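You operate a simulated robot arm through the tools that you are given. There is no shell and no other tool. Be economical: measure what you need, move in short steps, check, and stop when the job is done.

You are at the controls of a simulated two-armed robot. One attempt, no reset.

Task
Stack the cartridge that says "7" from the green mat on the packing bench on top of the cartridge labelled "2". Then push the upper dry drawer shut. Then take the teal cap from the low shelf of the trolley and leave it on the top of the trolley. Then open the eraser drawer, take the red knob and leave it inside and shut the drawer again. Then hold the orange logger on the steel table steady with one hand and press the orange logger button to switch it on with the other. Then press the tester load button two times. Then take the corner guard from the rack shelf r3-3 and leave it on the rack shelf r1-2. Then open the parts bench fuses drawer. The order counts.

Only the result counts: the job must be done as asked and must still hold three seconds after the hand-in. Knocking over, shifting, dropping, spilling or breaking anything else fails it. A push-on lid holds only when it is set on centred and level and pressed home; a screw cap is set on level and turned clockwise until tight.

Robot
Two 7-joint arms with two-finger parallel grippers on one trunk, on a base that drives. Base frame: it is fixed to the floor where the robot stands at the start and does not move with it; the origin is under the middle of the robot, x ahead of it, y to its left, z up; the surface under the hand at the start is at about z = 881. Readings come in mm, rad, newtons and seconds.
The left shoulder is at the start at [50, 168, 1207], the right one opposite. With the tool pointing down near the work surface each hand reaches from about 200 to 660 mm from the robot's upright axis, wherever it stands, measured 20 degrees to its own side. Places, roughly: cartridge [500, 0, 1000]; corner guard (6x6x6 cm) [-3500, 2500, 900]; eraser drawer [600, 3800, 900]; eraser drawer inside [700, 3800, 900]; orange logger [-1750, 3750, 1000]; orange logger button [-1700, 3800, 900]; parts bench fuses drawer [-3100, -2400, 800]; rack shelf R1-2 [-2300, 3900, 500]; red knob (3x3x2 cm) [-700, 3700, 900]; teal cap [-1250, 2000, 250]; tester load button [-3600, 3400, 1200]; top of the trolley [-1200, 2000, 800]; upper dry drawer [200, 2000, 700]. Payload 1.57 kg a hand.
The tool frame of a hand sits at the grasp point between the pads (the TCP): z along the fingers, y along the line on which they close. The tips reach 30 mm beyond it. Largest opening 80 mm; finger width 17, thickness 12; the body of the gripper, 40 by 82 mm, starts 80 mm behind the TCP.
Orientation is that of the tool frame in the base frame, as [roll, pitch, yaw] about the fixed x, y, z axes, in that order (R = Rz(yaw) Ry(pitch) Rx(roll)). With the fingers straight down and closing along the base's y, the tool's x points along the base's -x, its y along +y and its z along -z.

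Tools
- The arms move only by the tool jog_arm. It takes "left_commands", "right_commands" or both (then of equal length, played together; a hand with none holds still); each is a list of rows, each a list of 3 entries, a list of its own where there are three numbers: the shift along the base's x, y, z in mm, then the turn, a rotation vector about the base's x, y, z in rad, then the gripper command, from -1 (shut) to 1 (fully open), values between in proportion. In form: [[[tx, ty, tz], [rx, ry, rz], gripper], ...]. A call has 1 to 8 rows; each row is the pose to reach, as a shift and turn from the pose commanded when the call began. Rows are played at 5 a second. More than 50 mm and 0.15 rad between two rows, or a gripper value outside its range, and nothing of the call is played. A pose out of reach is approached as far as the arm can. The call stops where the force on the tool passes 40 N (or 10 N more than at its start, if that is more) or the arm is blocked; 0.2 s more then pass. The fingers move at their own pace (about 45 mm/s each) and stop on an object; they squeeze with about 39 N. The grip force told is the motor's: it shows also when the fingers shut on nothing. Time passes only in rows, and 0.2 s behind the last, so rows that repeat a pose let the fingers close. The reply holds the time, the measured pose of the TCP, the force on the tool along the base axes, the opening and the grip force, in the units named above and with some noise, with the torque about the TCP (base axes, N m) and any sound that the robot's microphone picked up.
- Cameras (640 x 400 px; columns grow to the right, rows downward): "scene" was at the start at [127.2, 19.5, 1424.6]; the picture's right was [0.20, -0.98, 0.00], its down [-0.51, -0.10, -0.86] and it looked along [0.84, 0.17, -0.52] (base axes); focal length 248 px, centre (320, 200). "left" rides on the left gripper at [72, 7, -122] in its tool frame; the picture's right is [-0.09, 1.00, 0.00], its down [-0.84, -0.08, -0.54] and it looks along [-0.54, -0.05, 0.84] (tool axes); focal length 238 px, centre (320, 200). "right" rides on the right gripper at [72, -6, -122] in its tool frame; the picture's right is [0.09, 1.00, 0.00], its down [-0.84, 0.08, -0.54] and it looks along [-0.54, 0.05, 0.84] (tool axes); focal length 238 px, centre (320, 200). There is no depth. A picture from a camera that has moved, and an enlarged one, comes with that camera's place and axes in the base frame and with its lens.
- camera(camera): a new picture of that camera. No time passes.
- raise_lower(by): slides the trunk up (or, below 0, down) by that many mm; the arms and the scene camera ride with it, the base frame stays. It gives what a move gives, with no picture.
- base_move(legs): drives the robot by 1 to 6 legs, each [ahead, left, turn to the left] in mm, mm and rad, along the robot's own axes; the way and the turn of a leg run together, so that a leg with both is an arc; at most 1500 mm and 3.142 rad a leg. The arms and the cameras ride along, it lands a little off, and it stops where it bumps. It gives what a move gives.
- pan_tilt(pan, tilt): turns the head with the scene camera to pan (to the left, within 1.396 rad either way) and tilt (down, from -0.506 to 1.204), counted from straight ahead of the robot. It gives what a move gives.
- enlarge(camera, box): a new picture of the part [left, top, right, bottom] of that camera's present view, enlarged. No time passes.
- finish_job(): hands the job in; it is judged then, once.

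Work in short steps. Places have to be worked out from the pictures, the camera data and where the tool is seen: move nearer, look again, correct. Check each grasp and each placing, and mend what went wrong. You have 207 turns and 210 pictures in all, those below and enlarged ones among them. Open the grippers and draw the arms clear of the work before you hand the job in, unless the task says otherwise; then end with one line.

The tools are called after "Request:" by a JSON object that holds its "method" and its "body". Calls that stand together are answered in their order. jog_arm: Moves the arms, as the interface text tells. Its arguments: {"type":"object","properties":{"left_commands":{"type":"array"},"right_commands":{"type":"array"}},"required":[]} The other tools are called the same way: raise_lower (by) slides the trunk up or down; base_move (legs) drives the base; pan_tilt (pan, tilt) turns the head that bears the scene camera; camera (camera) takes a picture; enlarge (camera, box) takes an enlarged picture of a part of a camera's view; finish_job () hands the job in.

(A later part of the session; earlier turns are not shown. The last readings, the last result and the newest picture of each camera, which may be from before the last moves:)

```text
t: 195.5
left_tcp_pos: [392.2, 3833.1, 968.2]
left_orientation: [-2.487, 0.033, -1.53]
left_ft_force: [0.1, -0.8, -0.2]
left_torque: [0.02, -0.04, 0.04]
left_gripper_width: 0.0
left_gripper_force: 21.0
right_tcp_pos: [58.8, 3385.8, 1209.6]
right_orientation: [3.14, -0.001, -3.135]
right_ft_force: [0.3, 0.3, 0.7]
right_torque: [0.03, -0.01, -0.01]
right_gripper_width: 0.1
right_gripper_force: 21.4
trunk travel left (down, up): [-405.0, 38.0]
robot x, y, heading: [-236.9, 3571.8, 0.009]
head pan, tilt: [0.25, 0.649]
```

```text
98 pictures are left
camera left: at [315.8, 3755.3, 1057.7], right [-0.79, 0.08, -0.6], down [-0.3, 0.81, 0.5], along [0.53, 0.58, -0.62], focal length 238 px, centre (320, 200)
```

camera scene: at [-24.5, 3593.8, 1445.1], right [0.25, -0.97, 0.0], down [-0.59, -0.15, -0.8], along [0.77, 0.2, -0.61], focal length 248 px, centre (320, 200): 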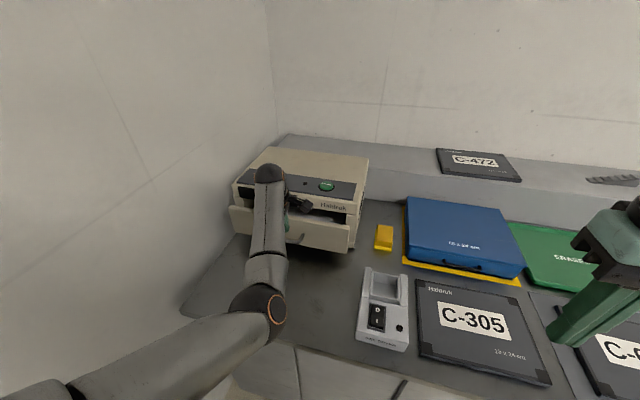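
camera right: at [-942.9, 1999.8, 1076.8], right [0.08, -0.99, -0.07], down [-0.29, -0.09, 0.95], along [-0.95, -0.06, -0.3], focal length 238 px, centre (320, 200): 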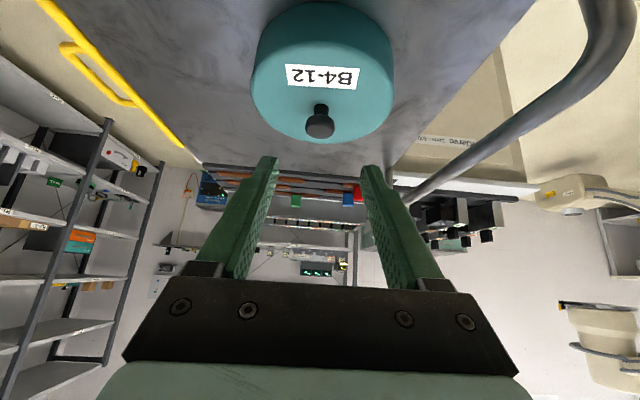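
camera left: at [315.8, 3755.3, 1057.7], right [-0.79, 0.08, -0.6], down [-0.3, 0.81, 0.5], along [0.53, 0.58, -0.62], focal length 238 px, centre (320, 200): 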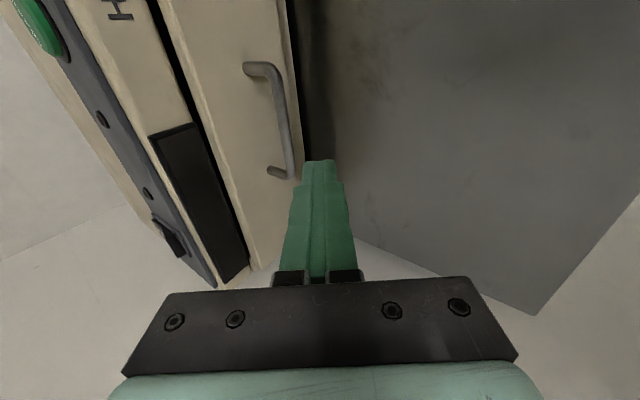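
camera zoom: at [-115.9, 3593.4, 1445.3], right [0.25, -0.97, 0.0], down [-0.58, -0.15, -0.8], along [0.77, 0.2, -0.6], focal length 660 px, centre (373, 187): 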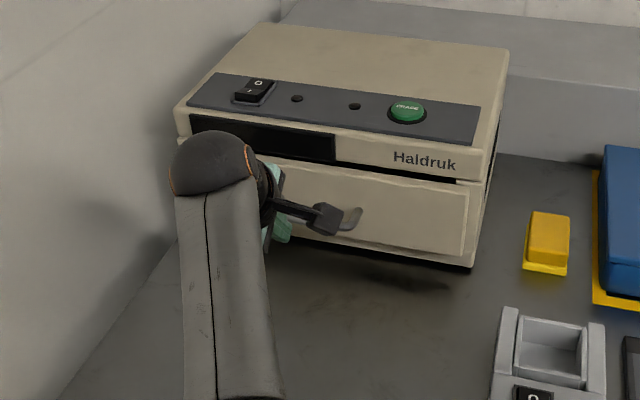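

I zoom closely at the drawer's right edge and left-camera view to judge flushness.

Request:
{"method": "enlarge", "body": {"camera": "scene", "box": [300, 165, 360, 215]}}

Request:
{"method": "enlarge", "body": {"camera": "left", "box": [80, 0, 320, 280]}}

```text
8.00 times, centred on (330, 190) of scene
camera zoom: at [-115.9, 3593.4, 1445.3], right [0.25, -0.97, 0.0], down [-0.58, -0.15, -0.8], along [0.77, 0.2, -0.6], focal length 1980 px, centre (240, 280)
```

zoom: 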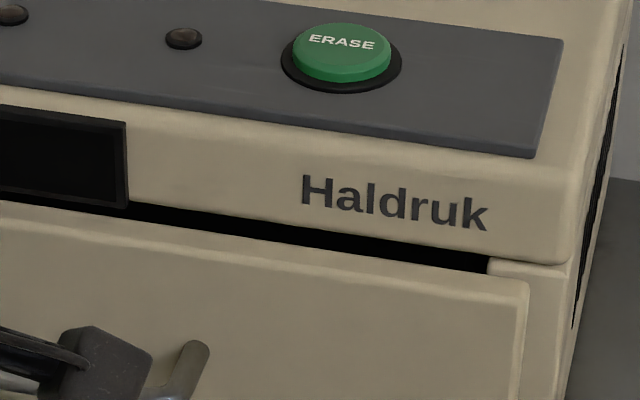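

```text
1.43 times, centred on (200, 140) of left
camera zoom: at [315.8, 3755.3, 1057.7], right [-0.79, 0.08, -0.6], down [-0.3, 0.81, 0.5], along [0.53, 0.58, -0.62], focal length 340 px, centre (491, 286)
```

zoom: 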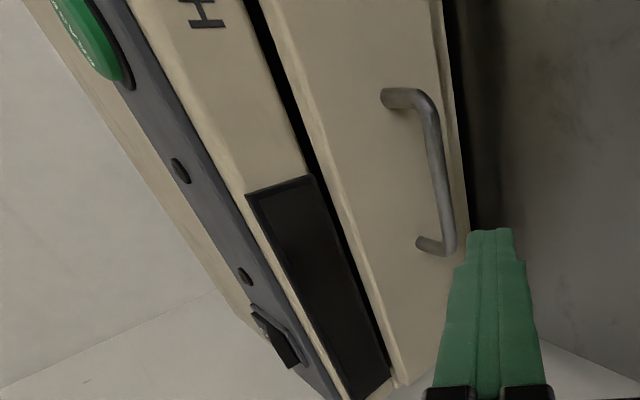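

The bar is back at its closed x (≈492), so the drawer is shut. Next the logger: I raise the left hand before leaving the bench.

Request:
{"method": "jog_arm", "body": {"left_commands": [[[0, 0, 30], [0, 0, 0], -1], [[0, 0, 60], [0, 0, 0], -1], [[-5, 0, 90], [0, 0, 0], -1], [[-10, 0, 120], [0, 0, 0], -1], [[-15, 0, 150], [0, 0, 0], -1]]}}

Request:
{"method": "base_move", "body": {"legs": [[-50, -100, 0], [0, -450, 0], [0, 0, 1.56]]}}

Request:
{"method": "pan_tilt", "body": {"pan": 0.9, "tilt": 0.5}}

Request:
{"method": "camera", "body": {"camera": "scene"}}

```text
t: 196.7
left_tcp_pos: [378.4, 3833.8, 1119.0]
left_orientation: [-2.486, 0.033, -1.531]
left_ft_force: [0.4, -0.2, -0.9]
left_torque: [0.0, 0.03, 0.01]
left_gripper_width: 0.0
left_gripper_force: 20.7
right_tcp_pos: [59.3, 3386.6, 1209.3]
right_orientation: [3.14, 0.0, -3.134]
right_ft_force: [1.1, -0.4, 0.0]
right_torque: [0.01, -0.02, 0.01]
right_gripper_width: 0.0
right_gripper_force: 21.3
trunk travel left (down, up): [-405.0, 38.0]
robot x, y, heading: [-239.0, 3572.6, 0.008]
head pan, tilt: [0.25, 0.649]
```

```text
t: 206.1
left_tcp_pos: [-542.2, 3638.1, 1119.3]
left_orientation: [-2.486, 0.034, 0.034]
left_ft_force: [-1.0, -0.5, 0.4]
left_torque: [0.02, 0.03, 0.03]
left_gripper_width: 0.1
left_gripper_force: 21.4
right_tcp_pos: [-98.3, 3315.7, 1208.9]
right_orientation: [3.14, -0.001, -1.57]
right_ft_force: [0.1, 0.4, -0.2]
right_torque: [0.0, 0.02, 0.01]
right_gripper_width: 0.0
right_gripper_force: 21.1
trunk travel left (down, up): [-405.0, 38.0]
robot x, y, heading: [-283.8, 3022.0, 1.57]
head pan, tilt: [0.25, 0.649]
```

```text
t: 207.2
left_tcp_pos: [-544.1, 3637.4, 1118.3]
left_orientation: [-2.488, 0.034, 0.034]
left_ft_force: [-0.3, 0.5, -0.6]
left_torque: [0.0, -0.08, 0.01]
left_gripper_width: 0.1
left_gripper_force: 21.1
right_tcp_pos: [-98.0, 3315.8, 1208.1]
right_orientation: [3.141, -0.001, -1.569]
right_ft_force: [-0.3, 0.1, 0.4]
right_torque: [-0.04, 0.05, 0.02]
right_gripper_width: 0.1
right_gripper_force: 21.4
trunk travel left (down, up): [-405.0, 38.0]
robot x, y, heading: [-282.5, 3019.5, 1.572]
head pan, tilt: [0.901, 0.499]
```

```text
95 pictures are left
camera scene: at [-355.4, 3117.7, 1458.6], right [0.62, 0.79, 0.0], down [0.38, -0.3, -0.88], along [-0.69, 0.54, -0.48], focal length 248 px, centre (320, 200)
```

scene: 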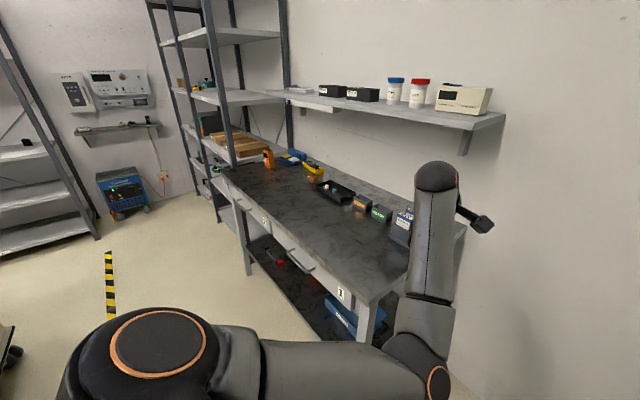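

The orange logger is at the far left end of the steel table, beside the rack. I drive left 1100 mm along the table.

Request:
{"method": "base_move", "body": {"legs": [[0, 1100, 0]]}}

Request:
{"method": "pan_tilt", "body": {"pan": 0.35, "tilt": 0.5}}

Request:
{"method": "camera", "body": {"camera": "scene"}}

```text
t: 217.2
left_tcp_pos: [-1646.0, 3643.1, 1117.9]
left_orientation: [-2.489, 0.033, 0.025]
left_ft_force: [0.4, -0.2, 0.0]
left_torque: [0.0, -0.01, -0.01]
left_gripper_width: 0.0
left_gripper_force: 21.0
right_tcp_pos: [-1201.8, 3316.3, 1208.7]
right_orientation: [3.141, 0.0, -1.58]
right_ft_force: [0.3, 0.2, 0.1]
right_torque: [0.04, 0.05, -0.02]
right_gripper_width: 0.0
right_gripper_force: 20.8
trunk travel left (down, up): [-405.0, 38.0]
robot x, y, heading: [-1388.6, 3026.3, 1.562]
head pan, tilt: [0.901, 0.499]
```

```text
t: 218.1
left_tcp_pos: [-1645.2, 3642.4, 1118.7]
left_orientation: [-2.486, 0.031, 0.024]
left_ft_force: [0.4, -0.7, -0.3]
left_torque: [-0.04, 0.01, 0.04]
left_gripper_width: 0.2
left_gripper_force: 21.5
right_tcp_pos: [-1201.5, 3316.9, 1208.4]
right_orientation: [3.141, 0.001, -1.579]
right_ft_force: [0.3, -0.4, -0.3]
right_torque: [-0.02, -0.01, 0.0]
right_gripper_width: 0.0
right_gripper_force: 20.8
trunk travel left (down, up): [-405.0, 38.0]
robot x, y, heading: [-1391.7, 3022.7, 1.56]
head pan, tilt: [0.351, 0.499]
```

```text
94 pictures are left
camera scene: at [-1420.9, 3149.6, 1458.6], right [0.94, 0.34, 0.0], down [0.16, -0.45, -0.88], along [-0.3, 0.83, -0.48], focal length 248 px, centre (320, 200)
```

scene: 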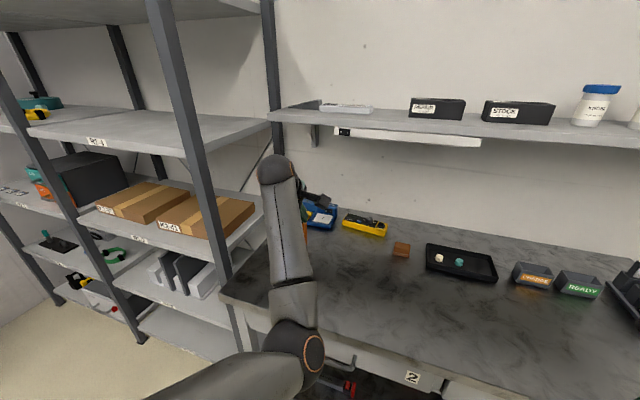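

The logger is hidden behind the left forearm. I look with both hand cameras.

Request:
{"method": "camera", "body": {"camera": "left"}}

Request:
{"method": "camera", "body": {"camera": "right"}}

```text
93 pictures are left
camera left: at [-1569.2, 3565.0, 1207.6], right [-0.09, -0.79, -0.6], down [-0.81, -0.29, 0.5], along [-0.57, 0.54, -0.62], focal length 238 px, centre (320, 200)
```

left: 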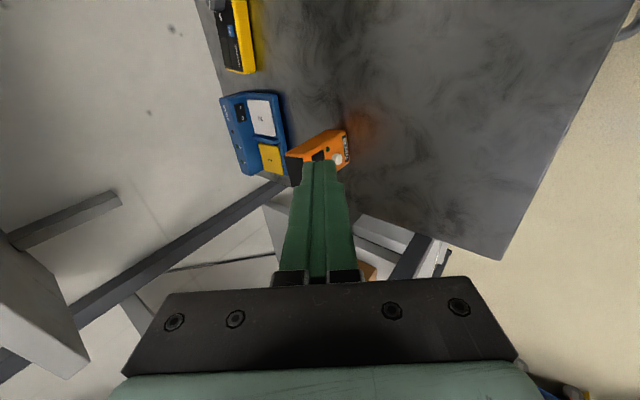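

```text
92 pictures are left
camera right: at [-1195.0, 3243.5, 1330.7], right [-1.0, -0.08, 0.0], down [-0.07, 0.84, 0.54], along [-0.05, 0.54, -0.84], focal length 238 px, centre (320, 200)
```

right: 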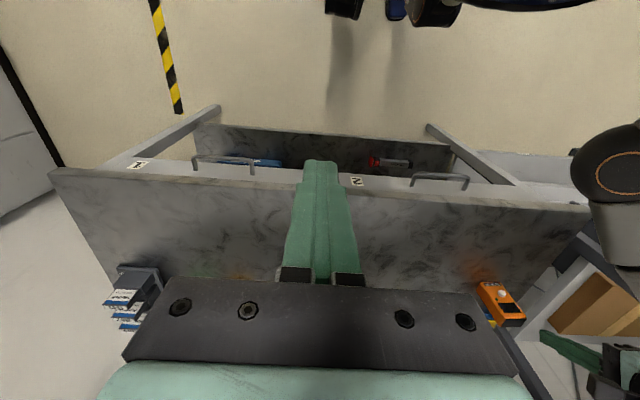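

The logger's base is near [-1715,3776]. I shift the left hand inward first, then bring the robot to x≈-1610.

Request:
{"method": "jog_arm", "body": {"left_commands": [[[30, 0, 10], [0, 0, 0], -1], [[60, 0, 20], [0, 0, 0], -1], [[90, 0, 30], [0, 0, 0], -1], [[120, 0, 30], [0, 0, 0], -1]]}}

Request:
{"method": "base_move", "body": {"legs": [[70, 210, 0]]}}

Request:
{"method": "camera", "body": {"camera": "left"}}

Request:
{"method": "camera", "body": {"camera": "right"}}

Request:
{"method": "camera", "body": {"camera": "scene"}}

```text
t: 219.1
left_tcp_pos: [-1524.3, 3642.2, 1148.3]
left_orientation: [-2.487, 0.031, 0.023]
left_ft_force: [-0.6, 1.2, 0.0]
left_torque: [0.03, -0.01, 0.02]
left_gripper_width: 0.0
left_gripper_force: 21.5
right_tcp_pos: [-1202.0, 3318.1, 1209.3]
right_orientation: [3.14, -0.001, -1.579]
right_ft_force: [0.1, 1.3, 0.6]
right_torque: [0.04, 0.0, 0.0]
right_gripper_width: 0.2
right_gripper_force: 21.4
trunk travel left (down, up): [-405.0, 38.0]
robot x, y, heading: [-1389.8, 3020.5, 1.565]
head pan, tilt: [0.351, 0.499]
```

```text
t: 221.6
left_tcp_pos: [-1733.1, 3714.0, 1148.8]
left_orientation: [-2.488, 0.032, 0.024]
left_ft_force: [0.3, -0.3, 0.3]
left_torque: [-0.02, -0.01, 0.0]
left_gripper_width: 0.0
left_gripper_force: 20.9
right_tcp_pos: [-1410.0, 3387.9, 1209.6]
right_orientation: [3.141, 0.001, -1.582]
right_ft_force: [0.0, -0.5, 0.4]
right_torque: [0.03, 0.0, 0.02]
right_gripper_width: 0.0
right_gripper_force: 21.0
trunk travel left (down, up): [-405.0, 38.0]
robot x, y, heading: [-1594.1, 3098.9, 1.56]
head pan, tilt: [0.351, 0.499]
```

```text
91 pictures are left
camera left: at [-1656.7, 3636.0, 1238.2], right [-0.09, -0.79, -0.6], down [-0.81, -0.29, 0.5], along [-0.57, 0.54, -0.62], focal length 238 px, centre (320, 200)
```

left: 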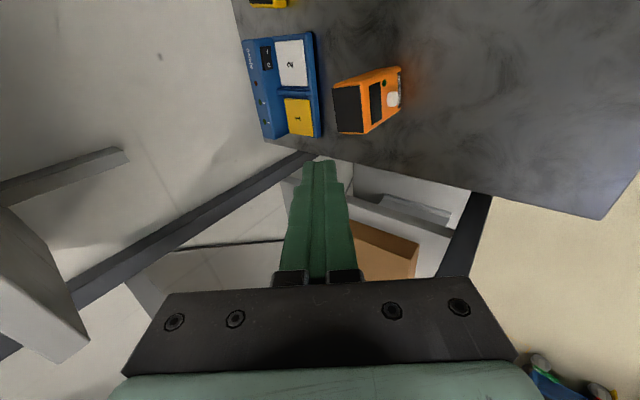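

```text
90 pictures are left
camera right: at [-1402.7, 3314.4, 1330.8], right [-1.0, -0.08, 0.0], down [-0.07, 0.84, 0.54], along [-0.05, 0.54, -0.84], focal length 238 px, centre (320, 200)
```

right: 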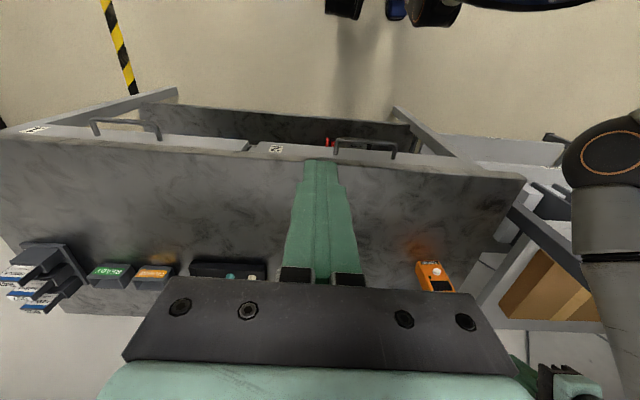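

```text
89 pictures are left
camera scene: at [-1628.5, 3220.6, 1458.6], right [0.94, 0.34, 0.0], down [0.16, -0.45, -0.88], along [-0.29, 0.83, -0.48], focal length 248 px, centre (320, 200)
```

scene: 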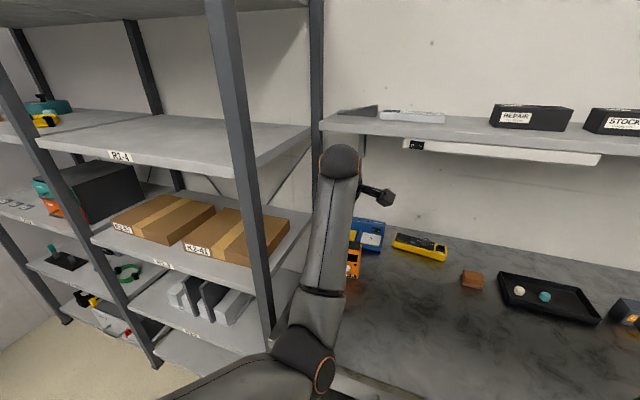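

I zoom on the logger in the left and right camera views.

Request:
{"method": "enlarge", "body": {"camera": "left", "box": [310, 50, 430, 150]}}

Request:
{"method": "enlarge", "body": {"camera": "right", "box": [380, 230, 480, 300]}}

```text
4.00 times, centred on (370, 100) of left
camera zoom: at [-1656.7, 3636.0, 1238.2], right [-0.09, -0.79, -0.6], down [-0.81, -0.29, 0.5], along [-0.57, 0.54, -0.62], focal length 953 px, centre (120, 600)
```

zoom: 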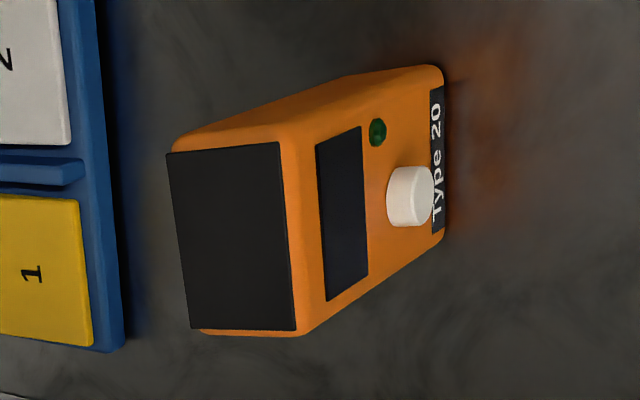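

```text
5.71 times, centred on (430, 265) of right
camera zoom: at [-1402.7, 3314.4, 1330.8], right [-1.0, -0.08, 0.0], down [-0.07, 0.84, 0.54], along [-0.05, 0.54, -0.84], focal length 1362 px, centre (-309, -171)
```

zoom: 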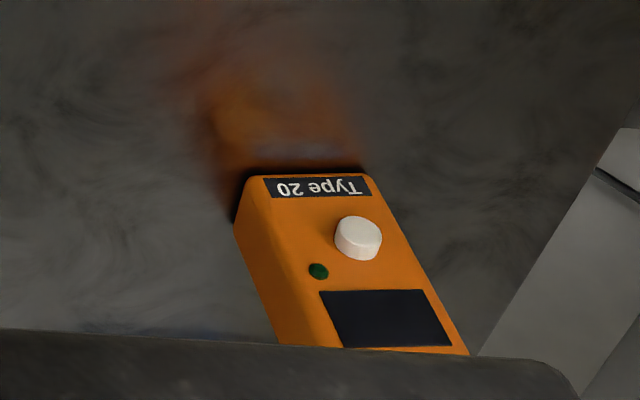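

Logger: box ≈55×37×115 mm, centre [-1731,3789], top z≈1000; a white button on its front face at about [-1733,3760,937]. I move the base 75 mm closer, then turn the left hand upright with its closing line along x.

Request:
{"method": "base_move", "body": {"legs": [[70, 0, 0]]}}

Request:
{"method": "jog_arm", "body": {"left_commands": [[[0, -10, 5], [-0.11, 0, 0], 0], [[0, -15, 10], [-0.22, 0, 0], 0], [[0, -15, 10], [-0.33, 0, 0], 0.5], [[0, -15, 10], [-0.44, 0, 0], 1], [[0, -15, 10], [-0.55, 0, 0], 1], [[0, -15, 10], [-0.654, 0, 0], 1]]}}

Request:
{"method": "camera", "body": {"camera": "left"}}

```text
t: 222.6
left_tcp_pos: [-1731.4, 3785.6, 1148.2]
left_orientation: [-2.488, 0.033, 0.024]
left_ft_force: [0.5, -0.4, 0.0]
left_torque: [-0.01, -0.03, -0.02]
left_gripper_width: 0.2
left_gripper_force: 21.3
right_tcp_pos: [-1409.3, 3458.0, 1208.9]
right_orientation: [3.139, -0.004, -1.579]
right_ft_force: [0.5, 0.4, 0.3]
right_torque: [0.01, 0.01, 0.0]
right_gripper_width: 0.0
right_gripper_force: 21.3
trunk travel left (down, up): [-405.0, 38.0]
robot x, y, heading: [-1598.3, 3159.8, 1.563]
head pan, tilt: [0.351, 0.499]
```

```text
t: 224.0
left_tcp_pos: [-1732.2, 3767.5, 1159.6]
left_orientation: [-3.14, 0.039, 0.001]
left_ft_force: [0.0, 0.3, -0.5]
left_torque: [0.0, 0.01, 0.01]
left_gripper_width: 80.2
left_gripper_force: 0.1
right_tcp_pos: [-1408.8, 3457.8, 1209.4]
right_orientation: [-3.139, 0.002, -1.579]
right_ft_force: [-0.1, -0.3, 0.3]
right_torque: [0.04, 0.02, -0.01]
right_gripper_width: 0.0
right_gripper_force: 21.3
trunk travel left (down, up): [-405.0, 38.0]
robot x, y, heading: [-1593.3, 3163.5, 1.564]
head pan, tilt: [0.351, 0.499]
```

```text
86 pictures are left
camera left: at [-1656.8, 3761.3, 1277.8], right [-0.09, -1.0, 0.0], down [-0.82, 0.08, 0.57], along [-0.57, 0.05, -0.82], focal length 238 px, centre (320, 200)
```

left: 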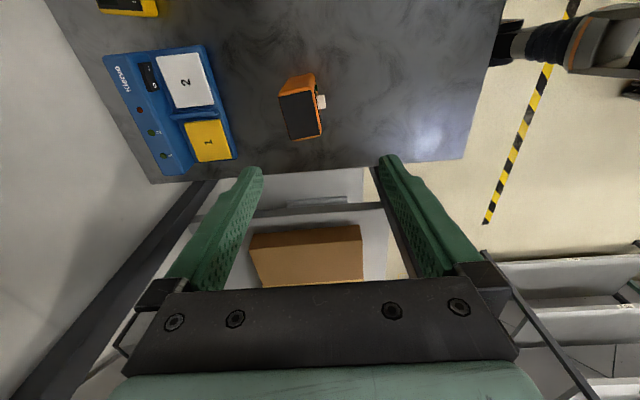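

Upright now. I yaw the hand to close along x.

Request:
{"method": "jog_arm", "body": {"left_commands": [[[0, 3, 0], [0, -0.01, -0.145], 1], [[0, 6, 0], [0, -0.02, -0.29], 1], [[0, 9, 0], [0, -0.03, -0.435], 1], [[0, 12, 0], [0, -0.035, -0.58], 1], [[0, 15, 0], [0, -0.035, -0.725], 1], [[0, 18, 0], [0, -0.035, -0.87], 1], [[0, 20, 0], [0, -0.035, -1.015], 1], [[0, 20, 0], [0, -0.035, -1.16], 1]]}}

Request:
{"method": "jog_arm", "body": {"left_commands": [[[0, 0, -15], [0, 0, -0.14], 1], [[0, 0, -30], [0, 0, -0.28], 1], [[0, 0, -45], [0, 0, -0.41], 1]]}}

Request:
{"method": "camera", "body": {"camera": "left"}}

```text
t: 225.8
left_tcp_pos: [-1727.6, 3772.8, 1158.9]
left_orientation: [-3.125, 0.027, -1.165]
left_ft_force: [-0.2, 0.3, 0.9]
left_torque: [0.01, -0.02, 0.02]
left_gripper_width: 80.1
left_gripper_force: 0.1
left hand out of reach, approached as far as the arm can: row 3, 4, 5, 6, 7, 8
right_tcp_pos: [-1408.7, 3458.1, 1207.9]
right_orientation: [3.14, 0.0, -1.581]
right_ft_force: [-0.7, 0.5, -0.6]
right_torque: [0.0, 0.0, -0.04]
right_gripper_width: 0.0
right_gripper_force: 21.4
trunk travel left (down, up): [-405.0, 38.0]
robot x, y, heading: [-1597.8, 3159.4, 1.562]
head pan, tilt: [0.351, 0.499]
```

```text
t: 226.6
left_tcp_pos: [-1728.0, 3774.8, 1113.3]
left_orientation: [-3.126, 0.014, -1.572]
left_ft_force: [0.8, -0.5, 0.8]
left_torque: [0.01, -0.01, -0.04]
left_gripper_width: 79.8
left_gripper_force: 0.0
right_tcp_pos: [-1409.0, 3457.9, 1209.3]
right_orientation: [3.139, 0.002, -1.578]
right_ft_force: [-0.5, 0.0, -0.2]
right_torque: [-0.03, -0.05, -0.01]
right_gripper_width: 0.3
right_gripper_force: 21.7
trunk travel left (down, up): [-405.0, 38.0]
robot x, y, heading: [-1593.7, 3165.8, 1.558]
head pan, tilt: [0.351, 0.499]
```

```text
85 pictures are left
camera left: at [-1737.3, 3699.9, 1232.7], right [-1.0, 0.09, -0.02], down [0.07, 0.83, 0.55], along [0.07, 0.55, -0.83], focal length 238 px, centre (320, 200)
```

left: 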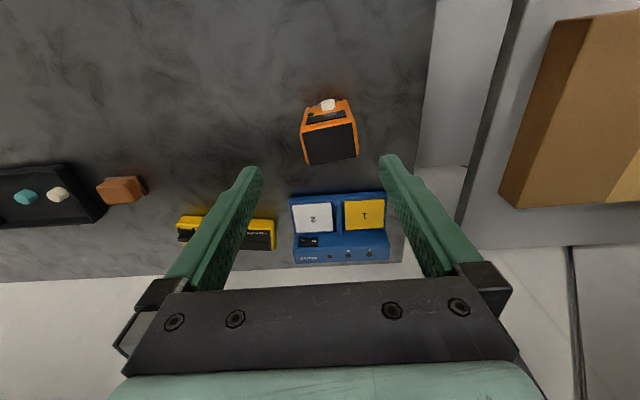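

Logger centre is ~[-1735,3786], turned ~0.13 rad. I align the hand above it.

Request:
{"method": "jog_arm", "body": {"left_commands": [[[-3, 4, -18], [0, 0, 0.07], 1], [[-7, 10, -36], [0, 0, 0.13], 1], [[-7.5, 13, -50], [0.015, 0, 0.13], 1]]}}

Request:
{"method": "camera", "body": {"camera": "left"}}

```text
t: 227.4
left_tcp_pos: [-1735.5, 3786.6, 1062.4]
left_orientation: [-3.121, 0.029, -1.439]
left_ft_force: [0.6, 0.3, -0.1]
left_torque: [0.0, 0.0, -0.01]
left_gripper_width: 79.9
left_gripper_force: 0.0
right_tcp_pos: [-1408.5, 3457.5, 1209.1]
right_orientation: [3.141, 0.001, -1.579]
right_ft_force: [0.1, 0.9, -0.2]
right_torque: [0.0, 0.01, 0.01]
right_gripper_width: 0.0
right_gripper_force: 22.0
trunk travel left (down, up): [-405.0, 38.0]
robot x, y, heading: [-1596.9, 3161.8, 1.555]
head pan, tilt: [0.351, 0.499]
```

```text
84 pictures are left
camera left: at [-1734.6, 3709.9, 1181.5], right [-1.0, -0.04, -0.02], down [-0.04, 0.82, 0.57], along [-0.01, 0.57, -0.82], focal length 238 px, centre (320, 200)
```

left: 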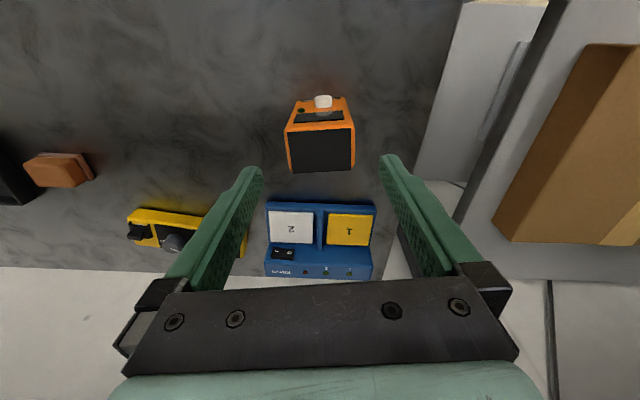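

Aligned. I lower over the top of the logger and close gently.

Request:
{"method": "jog_arm", "body": {"left_commands": [[[0, 0, -30], [0, 0, 0], 1], [[0, 0, -60], [0, 0, 0], 1], [[0, 0, -80], [0, 0, 0], 1], [[0, 0, -80], [0, 0, 0], 0.5], [[0, 0, -80], [0, 0, 0], 0], [[0, 0, -80], [0, 0, 0], -1], [[0, 0, -80], [0, 0, 0], -1], [[0, 0, -80], [0, 0, 0], -1]]}}

Request:
{"method": "camera", "body": {"camera": "left"}}

Request:
{"method": "camera", "body": {"camera": "right"}}

```text
t: 229.2
left_tcp_pos: [-1735.0, 3786.7, 982.4]
left_orientation: [-3.123, 0.027, -1.438]
left_ft_force: [-0.2, 0.0, 0.3]
left_torque: [0.03, 0.04, 0.0]
left_gripper_width: 59.9
left_gripper_force: 39.3
right_tcp_pos: [-1407.8, 3458.2, 1209.7]
right_orientation: [3.14, 0.001, -1.58]
right_ft_force: [0.4, 0.1, 0.0]
right_torque: [0.0, -0.01, 0.0]
right_gripper_width: 0.1
right_gripper_force: 20.9
trunk travel left (down, up): [-405.0, 38.0]
robot x, y, heading: [-1600.7, 3164.2, 1.566]
head pan, tilt: [0.351, 0.499]
```

```text
83 pictures are left
camera left: at [-1735.0, 3710.2, 1101.8], right [-1.0, -0.04, -0.02], down [-0.04, 0.82, 0.57], along [-0.01, 0.57, -0.82], focal length 238 px, centre (320, 200)
```

left: 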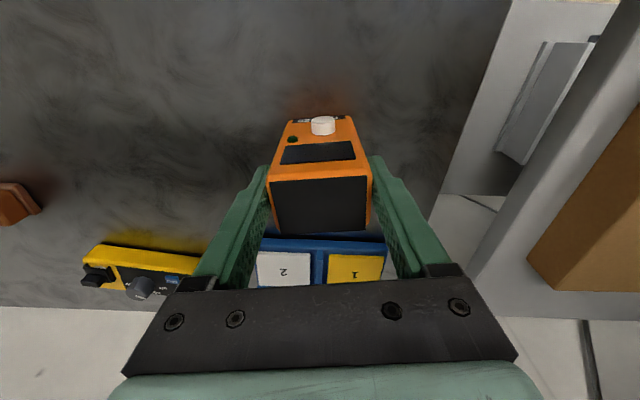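

```text
82 pictures are left
camera right: at [-1401.9, 3384.1, 1330.7], right [-1.0, -0.08, 0.0], down [-0.07, 0.84, 0.54], along [-0.05, 0.54, -0.84], focal length 238 px, centre (320, 200)
```

right: 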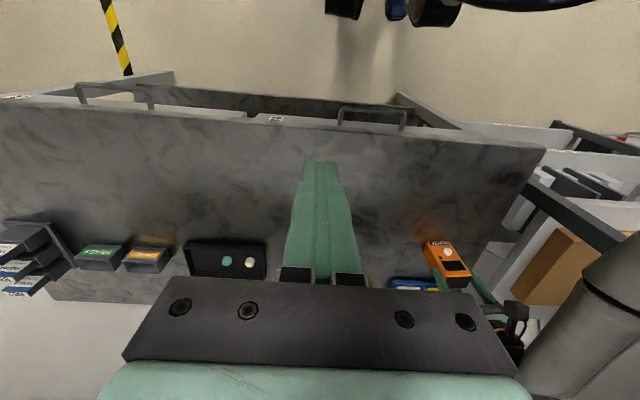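

The logger is held (60 mm). Now I prepare the right hand: point its closed fingers obliquely toward the logger's front.

Request:
{"method": "jog_arm", "body": {"right_commands": [[[-12, 8, -8], [0.115, 0.076, 0], -1], [[-24, 16, -16], [0.23, 0.152, 0], -1], [[-36, 24, -24], [0.345, 0.228, 0], -1], [[-48, 32, -32], [0.46, 0.304, 0], -1], [[-60, 40, -40], [0.575, 0.38, 0], -1], [[-72, 48, -48], [0.69, 0.456, 0], -1], [[-84, 56, -56], [0.805, 0.532, 0], -1], [[-100, 64, -64], [0.917, 0.607, 0], -1]]}}

Request:
{"method": "camera", "body": {"camera": "right"}}

Request:
{"method": "camera", "body": {"camera": "scene"}}

```text
t: 231.0
left_tcp_pos: [-1734.5, 3786.2, 983.5]
left_orientation: [-3.121, 0.03, -1.44]
left_ft_force: [0.8, 0.2, 0.3]
left_torque: [-0.01, 0.01, 0.02]
left_gripper_width: 59.4
left_gripper_force: 38.9
right_tcp_pos: [-1520.9, 3579.0, 1150.5]
right_orientation: [2.306, 0.828, -1.962]
right_ft_force: [-0.5, 1.2, -0.3]
right_torque: [-0.03, -0.01, -0.02]
right_gripper_width: 0.0
right_gripper_force: 21.6
right hand out of reach, approached as far as the arm can: row 5, 6, 7, 8
trunk travel left (down, up): [-405.0, 38.0]
robot x, y, heading: [-1599.5, 3164.4, 1.563]
head pan, tilt: [0.351, 0.499]
```

```text
81 pictures are left
camera right: at [-1472.9, 3443.3, 1149.4], right [-0.85, -0.3, 0.43], down [0.42, 0.1, 0.9], along [-0.32, 0.95, 0.04], focal length 238 px, centre (320, 200)
```

right: 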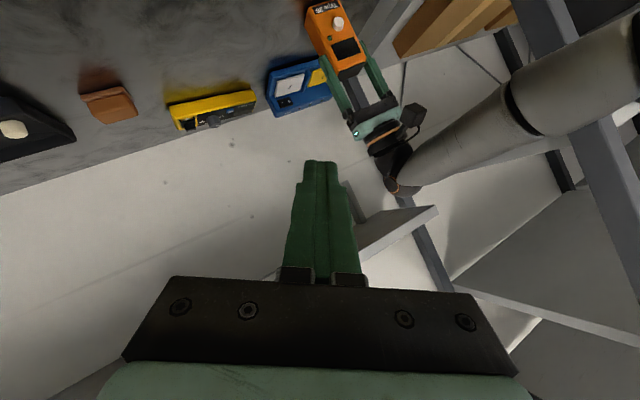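

```text
80 pictures are left
camera scene: at [-1627.7, 3290.4, 1458.6], right [0.94, 0.34, 0.0], down [0.16, -0.45, -0.88], along [-0.3, 0.83, -0.48], focal length 248 px, centre (320, 200)
```

scene: 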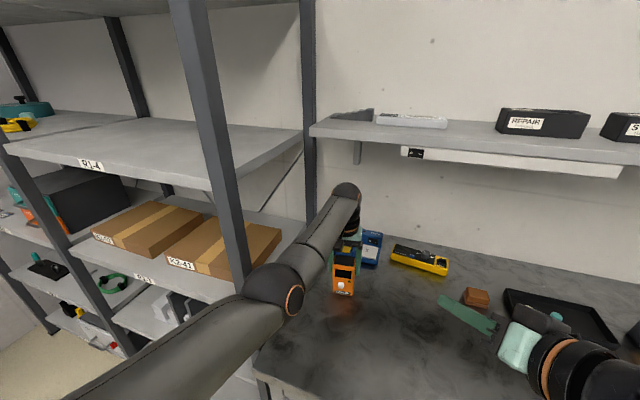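

The button is at [-1735,3760,935] (scene view agrees). I move the right fingertips to 45 mm in front of it.

Request:
{"method": "jog_arm", "body": {"right_commands": [[[-25, 14, -30], [0, 0, 0], -1], [[-50, 28, -60], [0, 0, 0], -1], [[-78, 42, -90], [0, 0, 0], -1], [[-106, 58, -118], [0, 0, 0], -1], [[-136, 74, -146], [0, 0, 0], -1], [[-168, 92, -172], [0, 0, 0], -1], [[-199, 109, -197], [0, 0, 0], -1]]}}

Request:
{"method": "camera", "body": {"camera": "right"}}

Request:
{"method": "camera", "body": {"camera": "scene"}}

Request:
{"method": "camera", "body": {"camera": "left"}}

```text
t: 232.6
left_tcp_pos: [-1735.4, 3786.7, 982.2]
left_orientation: [-3.121, 0.029, -1.44]
left_ft_force: [-0.4, 0.5, 0.1]
left_torque: [-0.03, -0.01, -0.02]
left_gripper_width: 59.8
left_gripper_force: 39.4
right_tcp_pos: [-1603.4, 3697.0, 1019.3]
right_orientation: [2.31, 0.831, -1.962]
right_ft_force: [-0.4, 1.4, -0.3]
right_torque: [-0.01, 0.03, -0.04]
right_gripper_width: 0.2
right_gripper_force: 21.5
right hand out of reach, approached as far as the arm can: row 3, 4, 5, 6, 7
trunk travel left (down, up): [-405.0, 38.0]
robot x, y, heading: [-1597.9, 3164.3, 1.559]
head pan, tilt: [0.351, 0.499]
```

```text
79 pictures are left
camera right: at [-1556.0, 3561.3, 1016.6], right [-0.85, -0.3, 0.43], down [0.42, 0.1, 0.9], along [-0.32, 0.95, 0.04], focal length 238 px, centre (320, 200)
```

right: 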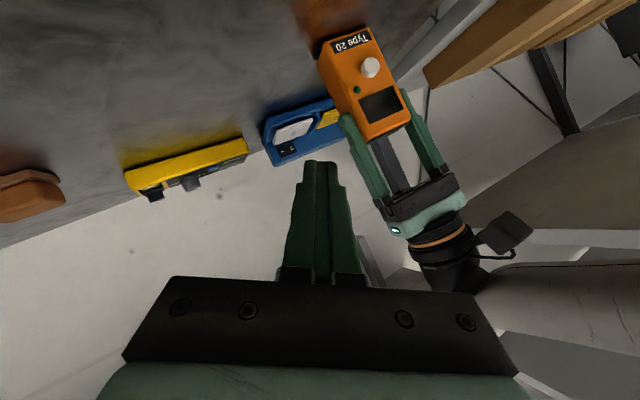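

```text
78 pictures are left
camera scene: at [-1628.3, 3290.9, 1458.5], right [0.94, 0.34, 0.0], down [0.16, -0.45, -0.88], along [-0.29, 0.83, -0.48], focal length 248 px, centre (320, 200)
```

scene: 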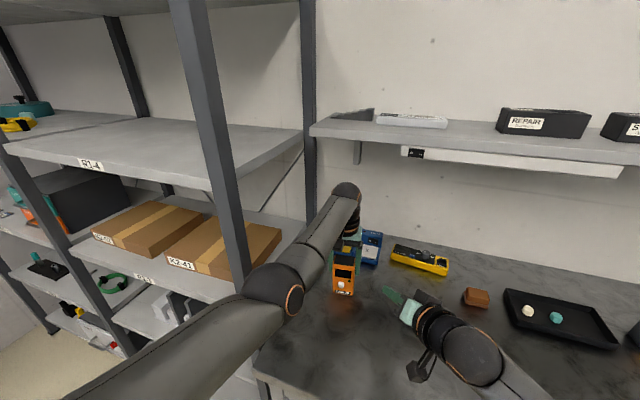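

```text
77 pictures are left
camera left: at [-1735.4, 3710.8, 1101.8], right [-1.0, -0.04, -0.02], down [-0.04, 0.82, 0.57], along [-0.01, 0.57, -0.82], focal length 238 px, centre (320, 200)
```

left: 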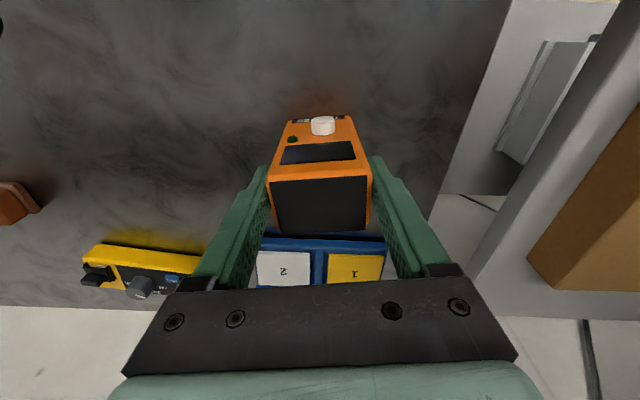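

The right hand reached its limit with this oblique angle. I turn it more straight ahead (-0.4 rad about z) and move on toward the front of the logger.

Request:
{"method": "jog_arm", "body": {"right_commands": [[[-15, -10, -5], [0, 0, -0.13], -1], [[-30, -20, -15], [0, 0, -0.26], -1], [[-50, -25, -25], [0, 0, -0.39], -1], [[-75, -25, -40], [0, 0, -0.39], -1], [[-100, -25, -55], [0, 0, -0.39], -1], [[-125, -20, -66], [0, 0, -0.39], -1]]}}

Request:
{"method": "camera", "body": {"camera": "scene"}}

Request:
{"method": "camera", "body": {"camera": "left"}}

```text
t: 234.0
left_tcp_pos: [-1735.3, 3785.8, 982.9]
left_orientation: [-3.124, 0.027, -1.44]
left_ft_force: [0.8, -0.9, -0.5]
left_torque: [0.04, -0.02, -0.02]
left_gripper_width: 59.5
left_gripper_force: 39.1
right_tcp_pos: [-1728.0, 3676.3, 951.7]
right_orientation: [2.306, 0.832, -2.356]
right_ft_force: [0.4, 0.3, -0.4]
right_torque: [0.01, 0.0, -0.03]
right_gripper_width: 0.1
right_gripper_force: 21.1
right hand out of reach, approached as far as the arm can: row 1, 2, 3, 4
trunk travel left (down, up): [-405.0, 38.0]
robot x, y, heading: [-1597.0, 3162.7, 1.558]
head pan, tilt: [0.351, 0.499]
```

```text
76 pictures are left
camera scene: at [-1628.5, 3290.0, 1458.6], right [0.94, 0.34, 0.0], down [0.16, -0.45, -0.88], along [-0.29, 0.83, -0.48], focal length 248 px, centre (320, 200)
```

scene: 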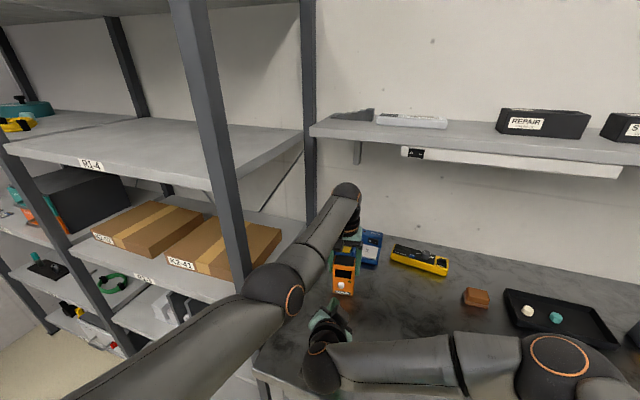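

```text
75 pictures are left
camera left: at [-1735.2, 3710.0, 1101.8], right [-1.0, -0.04, -0.02], down [-0.04, 0.82, 0.57], along [-0.01, 0.57, -0.82], focal length 238 px, centre (320, 200)
```

left: 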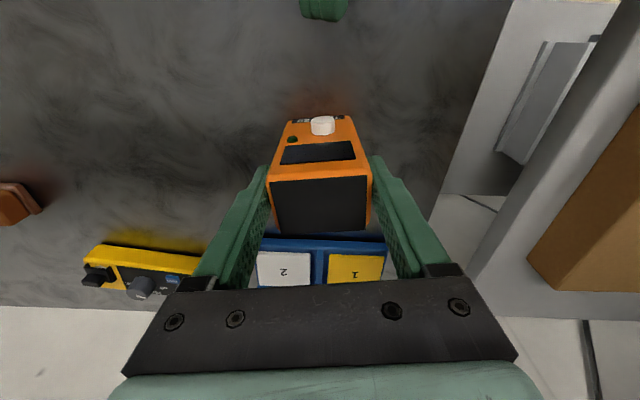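

The fingertips are lined up with the button. I advance toward it, slow at the end.

Request:
{"method": "jog_arm", "body": {"right_commands": [[[-1, 20, 0], [0, 0, 0], -1], [[-2, 38, -1], [0, 0, 0], -1], [[-3, 46, -1], [0, 0, 0], -1]]}}

Request:
{"method": "enlarge", "body": {"camera": "left", "box": [260, 60, 400, 180]}}

Request:
{"method": "enlarge", "body": {"camera": "scene", "box": [290, 240, 390, 330]}}

```text
t: 234.8
left_tcp_pos: [-1734.7, 3786.5, 982.4]
left_orientation: [-3.121, 0.028, -1.438]
left_ft_force: [0.7, 0.4, -0.4]
left_torque: [0.0, 0.02, -0.01]
left_gripper_width: 59.7
left_gripper_force: 39.3
right_tcp_pos: [-1733.1, 3721.2, 948.4]
right_orientation: [2.309, 0.83, -2.352]
right_ft_force: [0.4, 0.7, 0.6]
right_torque: [0.03, -0.01, 0.0]
right_gripper_width: 0.0
right_gripper_force: 21.2
trunk travel left (down, up): [-405.0, 38.0]
robot x, y, heading: [-1600.1, 3164.2, 1.565]
head pan, tilt: [0.351, 0.499]
```

```text
3.33 times, centred on (330, 120) of left
camera zoom: at [-1734.9, 3710.2, 1101.8], right [-1.0, -0.04, -0.02], down [-0.04, 0.82, 0.57], along [-0.01, 0.57, -0.82], focal length 794 px, centre (287, 467)
```

zoom: 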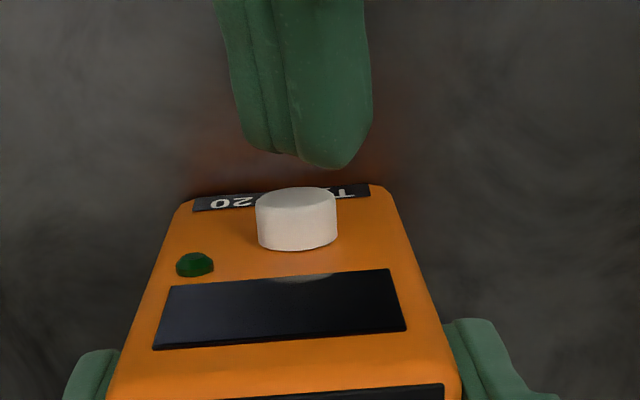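

```text
4.44 times, centred on (340, 285) of scene
camera zoom: at [-1627.7, 3290.3, 1458.6], right [0.94, 0.34, 0.0], down [0.16, -0.45, -0.88], along [-0.3, 0.83, -0.48], focal length 1100 px, centre (231, -178)
```

zoom: 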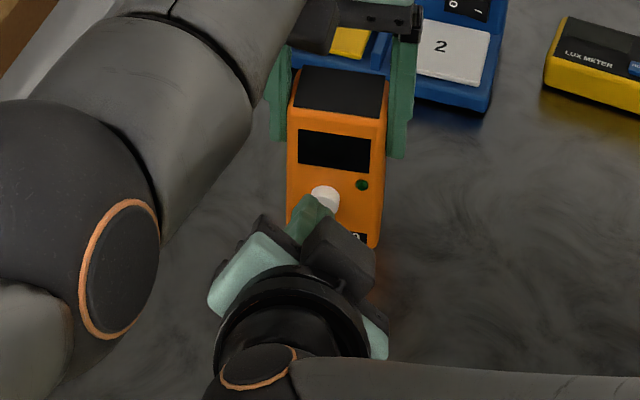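

The tip is ~8 mm short of the button, well aligned. I advance in 2–3 mm steps.

Request:
{"method": "jog_arm", "body": {"right_commands": [[[0, 4, 0], [0, 0, 0], -1], [[0, 7, 0], [0, 0, 0], -1], [[0, 9, 0], [0, 0, 0], -1], [[0, 11, 0], [0, 0, 0], -1], [[0, 13, 0], [0, 0, 0], -1]]}}

Request:
{"method": "enlarge", "body": {"camera": "left", "box": [260, 60, 400, 180]}}

```text
t: 236.0
left_tcp_pos: [-1735.2, 3786.8, 982.9]
left_orientation: [-3.123, 0.028, -1.44]
left_ft_force: [-0.1, -0.1, 0.0]
left_torque: [0.0, 0.02, -0.04]
left_gripper_width: 59.5
left_gripper_force: 38.5
right_tcp_pos: [-1731.6, 3733.8, 949.2]
right_orientation: [2.309, 0.831, -2.354]
right_ft_force: [0.3, 0.6, 0.3]
right_torque: [-0.01, -0.02, 0.01]
right_gripper_width: 0.0
right_gripper_force: 20.9
trunk travel left (down, up): [-405.0, 38.0]
robot x, y, heading: [-1596.0, 3163.0, 1.56]
head pan, tilt: [0.351, 0.499]
```

```text
3.33 times, centred on (330, 120) of left
camera zoom: at [-1734.9, 3710.2, 1101.8], right [-1.0, -0.04, -0.02], down [-0.04, 0.82, 0.57], along [-0.01, 0.57, -0.82], focal length 794 px, centre (287, 467)
```

zoom: 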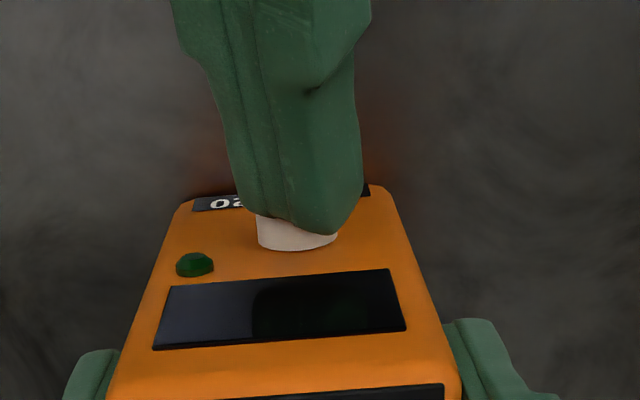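

No contact force yet. I continue by small steps watching force and sound.

Request:
{"method": "jog_arm", "body": {"right_commands": [[[0, 2, 0], [0, 0, 0], -1], [[0, 4, 0], [0, 0, 0], -1], [[0, 5, 0], [0, 0, 0], -1]]}}

Request:
{"method": "enlarge", "body": {"camera": "left", "box": [260, 60, 400, 180]}}

```text
t: 236.8
left_tcp_pos: [-1734.7, 3786.1, 982.9]
left_orientation: [-3.121, 0.029, -1.439]
left_ft_force: [0.3, 4.1, -1.3]
left_torque: [0.25, 0.01, 0.01]
left_gripper_width: 59.3
left_gripper_force: 38.7
right_tcp_pos: [-1732.1, 3739.5, 949.4]
right_orientation: [2.308, 0.83, -2.352]
right_ft_force: [-0.3, -4.7, 2.6]
right_torque: [-0.05, 0.0, 0.03]
right_gripper_width: 0.0
right_gripper_force: 21.1
trunk travel left (down, up): [-405.0, 38.0]
robot x, y, heading: [-1598.4, 3163.5, 1.564]
head pan, tilt: [0.351, 0.499]
heard: click
```

```text
3.33 times, centred on (330, 120) of left
camera zoom: at [-1735.0, 3710.4, 1101.8], right [-1.0, -0.04, -0.02], down [-0.04, 0.82, 0.57], along [-0.01, 0.57, -0.82], focal length 794 px, centre (287, 467)
```

zoom: 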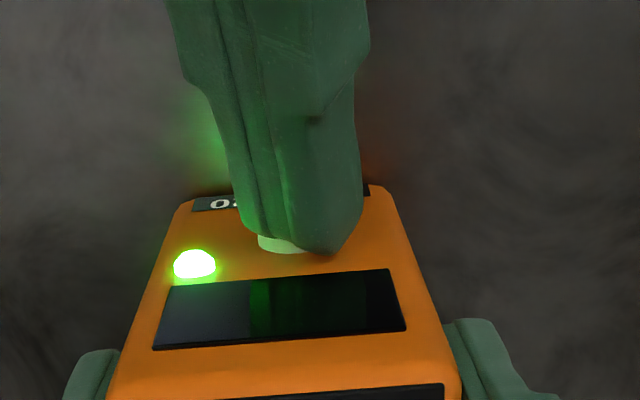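

A click and the LED lights. I withdraw the right hand and check.

Request:
{"method": "jog_arm", "body": {"right_commands": [[[0, -15, 0], [0, 0, 0], -1], [[0, -40, 0], [0, 0, 0], -1], [[10, -65, 10], [0, 0, 0], -1], [[40, -80, 30], [0, 0, 0.1], -1], [[80, -90, 60], [0, 0, 0.2], -1], [[115, -100, 90], [0, 0, 0.3], -1], [[145, -110, 125], [0, 0, 0.39], -1]]}}

Request:
{"method": "camera", "body": {"camera": "left"}}

```text
refused: row 5 steps farther than a row can; nothing moved
```

```text
70 pictures are left
camera left: at [-1735.0, 3710.4, 1101.8], right [-1.0, -0.04, -0.02], down [-0.04, 0.82, 0.57], along [-0.01, 0.57, -0.82], focal length 238 px, centre (320, 200)
```

left: 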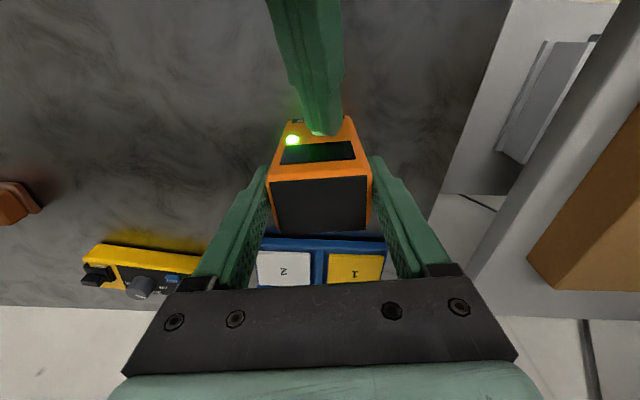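

Row too long; I retry with shorter rows.

Request:
{"method": "jog_arm", "body": {"right_commands": [[[0, -15, 0], [0, 0, 0], -1], [[0, -45, 0], [0, 0, 0], -1], [[5, -75, 10], [0, 0, 0], -1], [[25, -95, 25], [0, 0, 0.1], -1], [[55, -110, 45], [0, 0, 0.2], -1], [[85, -120, 70], [0, 0, 0.3], -1], [[115, -130, 95], [0, 0, 0.39], -1]]}}

Request:
{"method": "camera", "body": {"camera": "left"}}

```text
t: 238.4
left_tcp_pos: [-1729.6, 3788.0, 984.4]
left_orientation: [-3.128, 0.027, -1.442]
left_ft_force: [1.1, 0.1, 0.8]
left_torque: [0.11, 0.31, 0.01]
left_gripper_width: 59.6
left_gripper_force: 39.3
right_tcp_pos: [-1630.5, 3629.6, 1044.8]
right_orientation: [2.363, 0.784, -1.991]
right_ft_force: [0.3, 0.7, -0.4]
right_torque: [0.02, 0.06, 0.08]
right_gripper_width: 0.0
right_gripper_force: 21.5
right hand out of reach, approached as far as the arm can: row 6, 7
trunk travel left (down, up): [-405.0, 38.0]
robot x, y, heading: [-1595.0, 3166.6, 1.564]
head pan, tilt: [0.351, 0.499]
```

```text
69 pictures are left
camera left: at [-1729.5, 3712.0, 1101.8], right [-1.0, -0.04, -0.01], down [-0.04, 0.82, 0.57], along [-0.01, 0.57, -0.82], focal length 238 px, centre (320, 200)
```

left: 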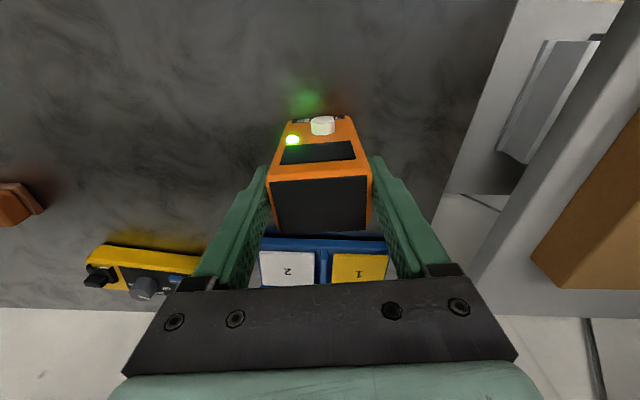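

The LED stays on. The left hand was nudged ~5 mm, perhaps by right-arm contact; I move the right arm further right and back.

Request:
{"method": "jog_arm", "body": {"right_commands": [[[25, -20, 15], [0, 0, 0], -1], [[55, -40, 30], [0, 0, 0], -1], [[85, -55, 50], [0, 0, 0], -1], [[110, -65, 75], [0, 0, 0], -1], [[130, -70, 100], [0, 0, 0], -1]]}}

```text
t: 239.6
left_tcp_pos: [-1733.8, 3786.3, 982.0]
left_orientation: [-3.124, 0.028, -1.44]
left_ft_force: [-0.9, -0.2, 1.2]
left_torque: [0.02, 0.02, 0.02]
left_gripper_width: 59.9
left_gripper_force: 38.7
right_tcp_pos: [-1510.3, 3577.9, 1148.5]
right_orientation: [2.365, 0.786, -1.989]
right_ft_force: [0.1, 0.5, 0.7]
right_torque: [0.0, 0.03, 0.02]
right_gripper_width: 0.0
right_gripper_force: 21.3
right hand out of reach, approached as far as the arm can: row 4, 5
trunk travel left (down, up): [-405.0, 38.0]
robot x, y, heading: [-1591.6, 3162.7, 1.565]
head pan, tilt: [0.351, 0.499]
```

Left is back in place. I open the left hand and lift it off; at the same time straighten the right hand.

Request:
{"method": "jog_arm", "body": {"left_commands": [[[0, 0, 0], [0, 0, 0], 0.6], [[0, 0, 0], [0, 0, 0], 1], [[0, 0, 0], [0, 0, 0], 1], [[0, 0, 20], [0, 0, 0], 1], [[0, 0, 55], [0, 0, 0], 1], [[0, 0, 95], [0, 0, 0], 1], [[0, -5, 135], [0, 0, 0], 0.5], [[0, -10, 175], [0, 0, 0], 0]], "right_commands": [[[12, -14, 7], [-0.11, -0.065, 0], -1], [[24, -28, 14], [-0.22, -0.13, 0], -1], [[36, -42, 21], [-0.34, -0.197, 0], -1], [[48, -56, 28], [-0.45, -0.263, 0], -1], [[60, -70, 35], [-0.56, -0.33, 0], -1], [[72, -84, 42], [-0.68, -0.395, 0], -1], [[84, -98, 50], [-0.79, -0.46, 0], -1], [[96, -110, 58], [-0.9, -0.526, 0], -1]]}}

Request:
{"method": "camera", "body": {"camera": "left"}}

```text
t: 241.4
left_tcp_pos: [-1734.9, 3776.5, 1156.9]
left_orientation: [-3.123, 0.029, -1.44]
left_ft_force: [-0.6, -0.1, -0.3]
left_torque: [-0.01, -0.02, 0.0]
left_gripper_width: 40.0
left_gripper_force: 0.0
right_tcp_pos: [-1414.5, 3467.4, 1207.6]
right_orientation: [-3.14, 0.001, -1.652]
right_ft_force: [-0.2, -0.8, -0.3]
right_torque: [0.0, 0.04, 0.01]
right_gripper_width: 0.1
right_gripper_force: 21.0
trunk travel left (down, up): [-405.0, 38.0]
robot x, y, heading: [-1594.8, 3160.8, 1.561]
head pan, tilt: [0.351, 0.499]
```

```text
68 pictures are left
camera left: at [-1734.2, 3699.9, 1276.6], right [-1.0, -0.04, -0.02], down [-0.04, 0.82, 0.57], along [-0.01, 0.57, -0.82], focal length 238 px, centre (320, 200)
```

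left: 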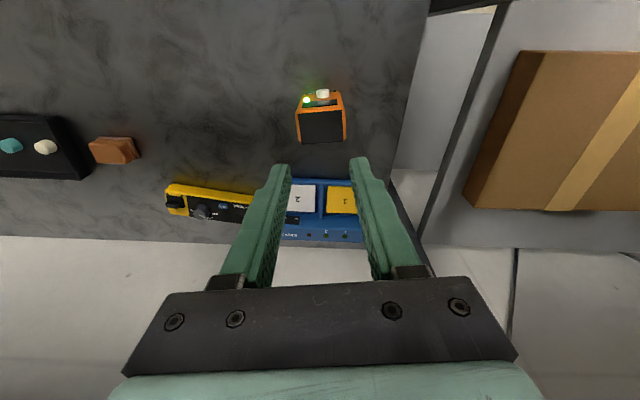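

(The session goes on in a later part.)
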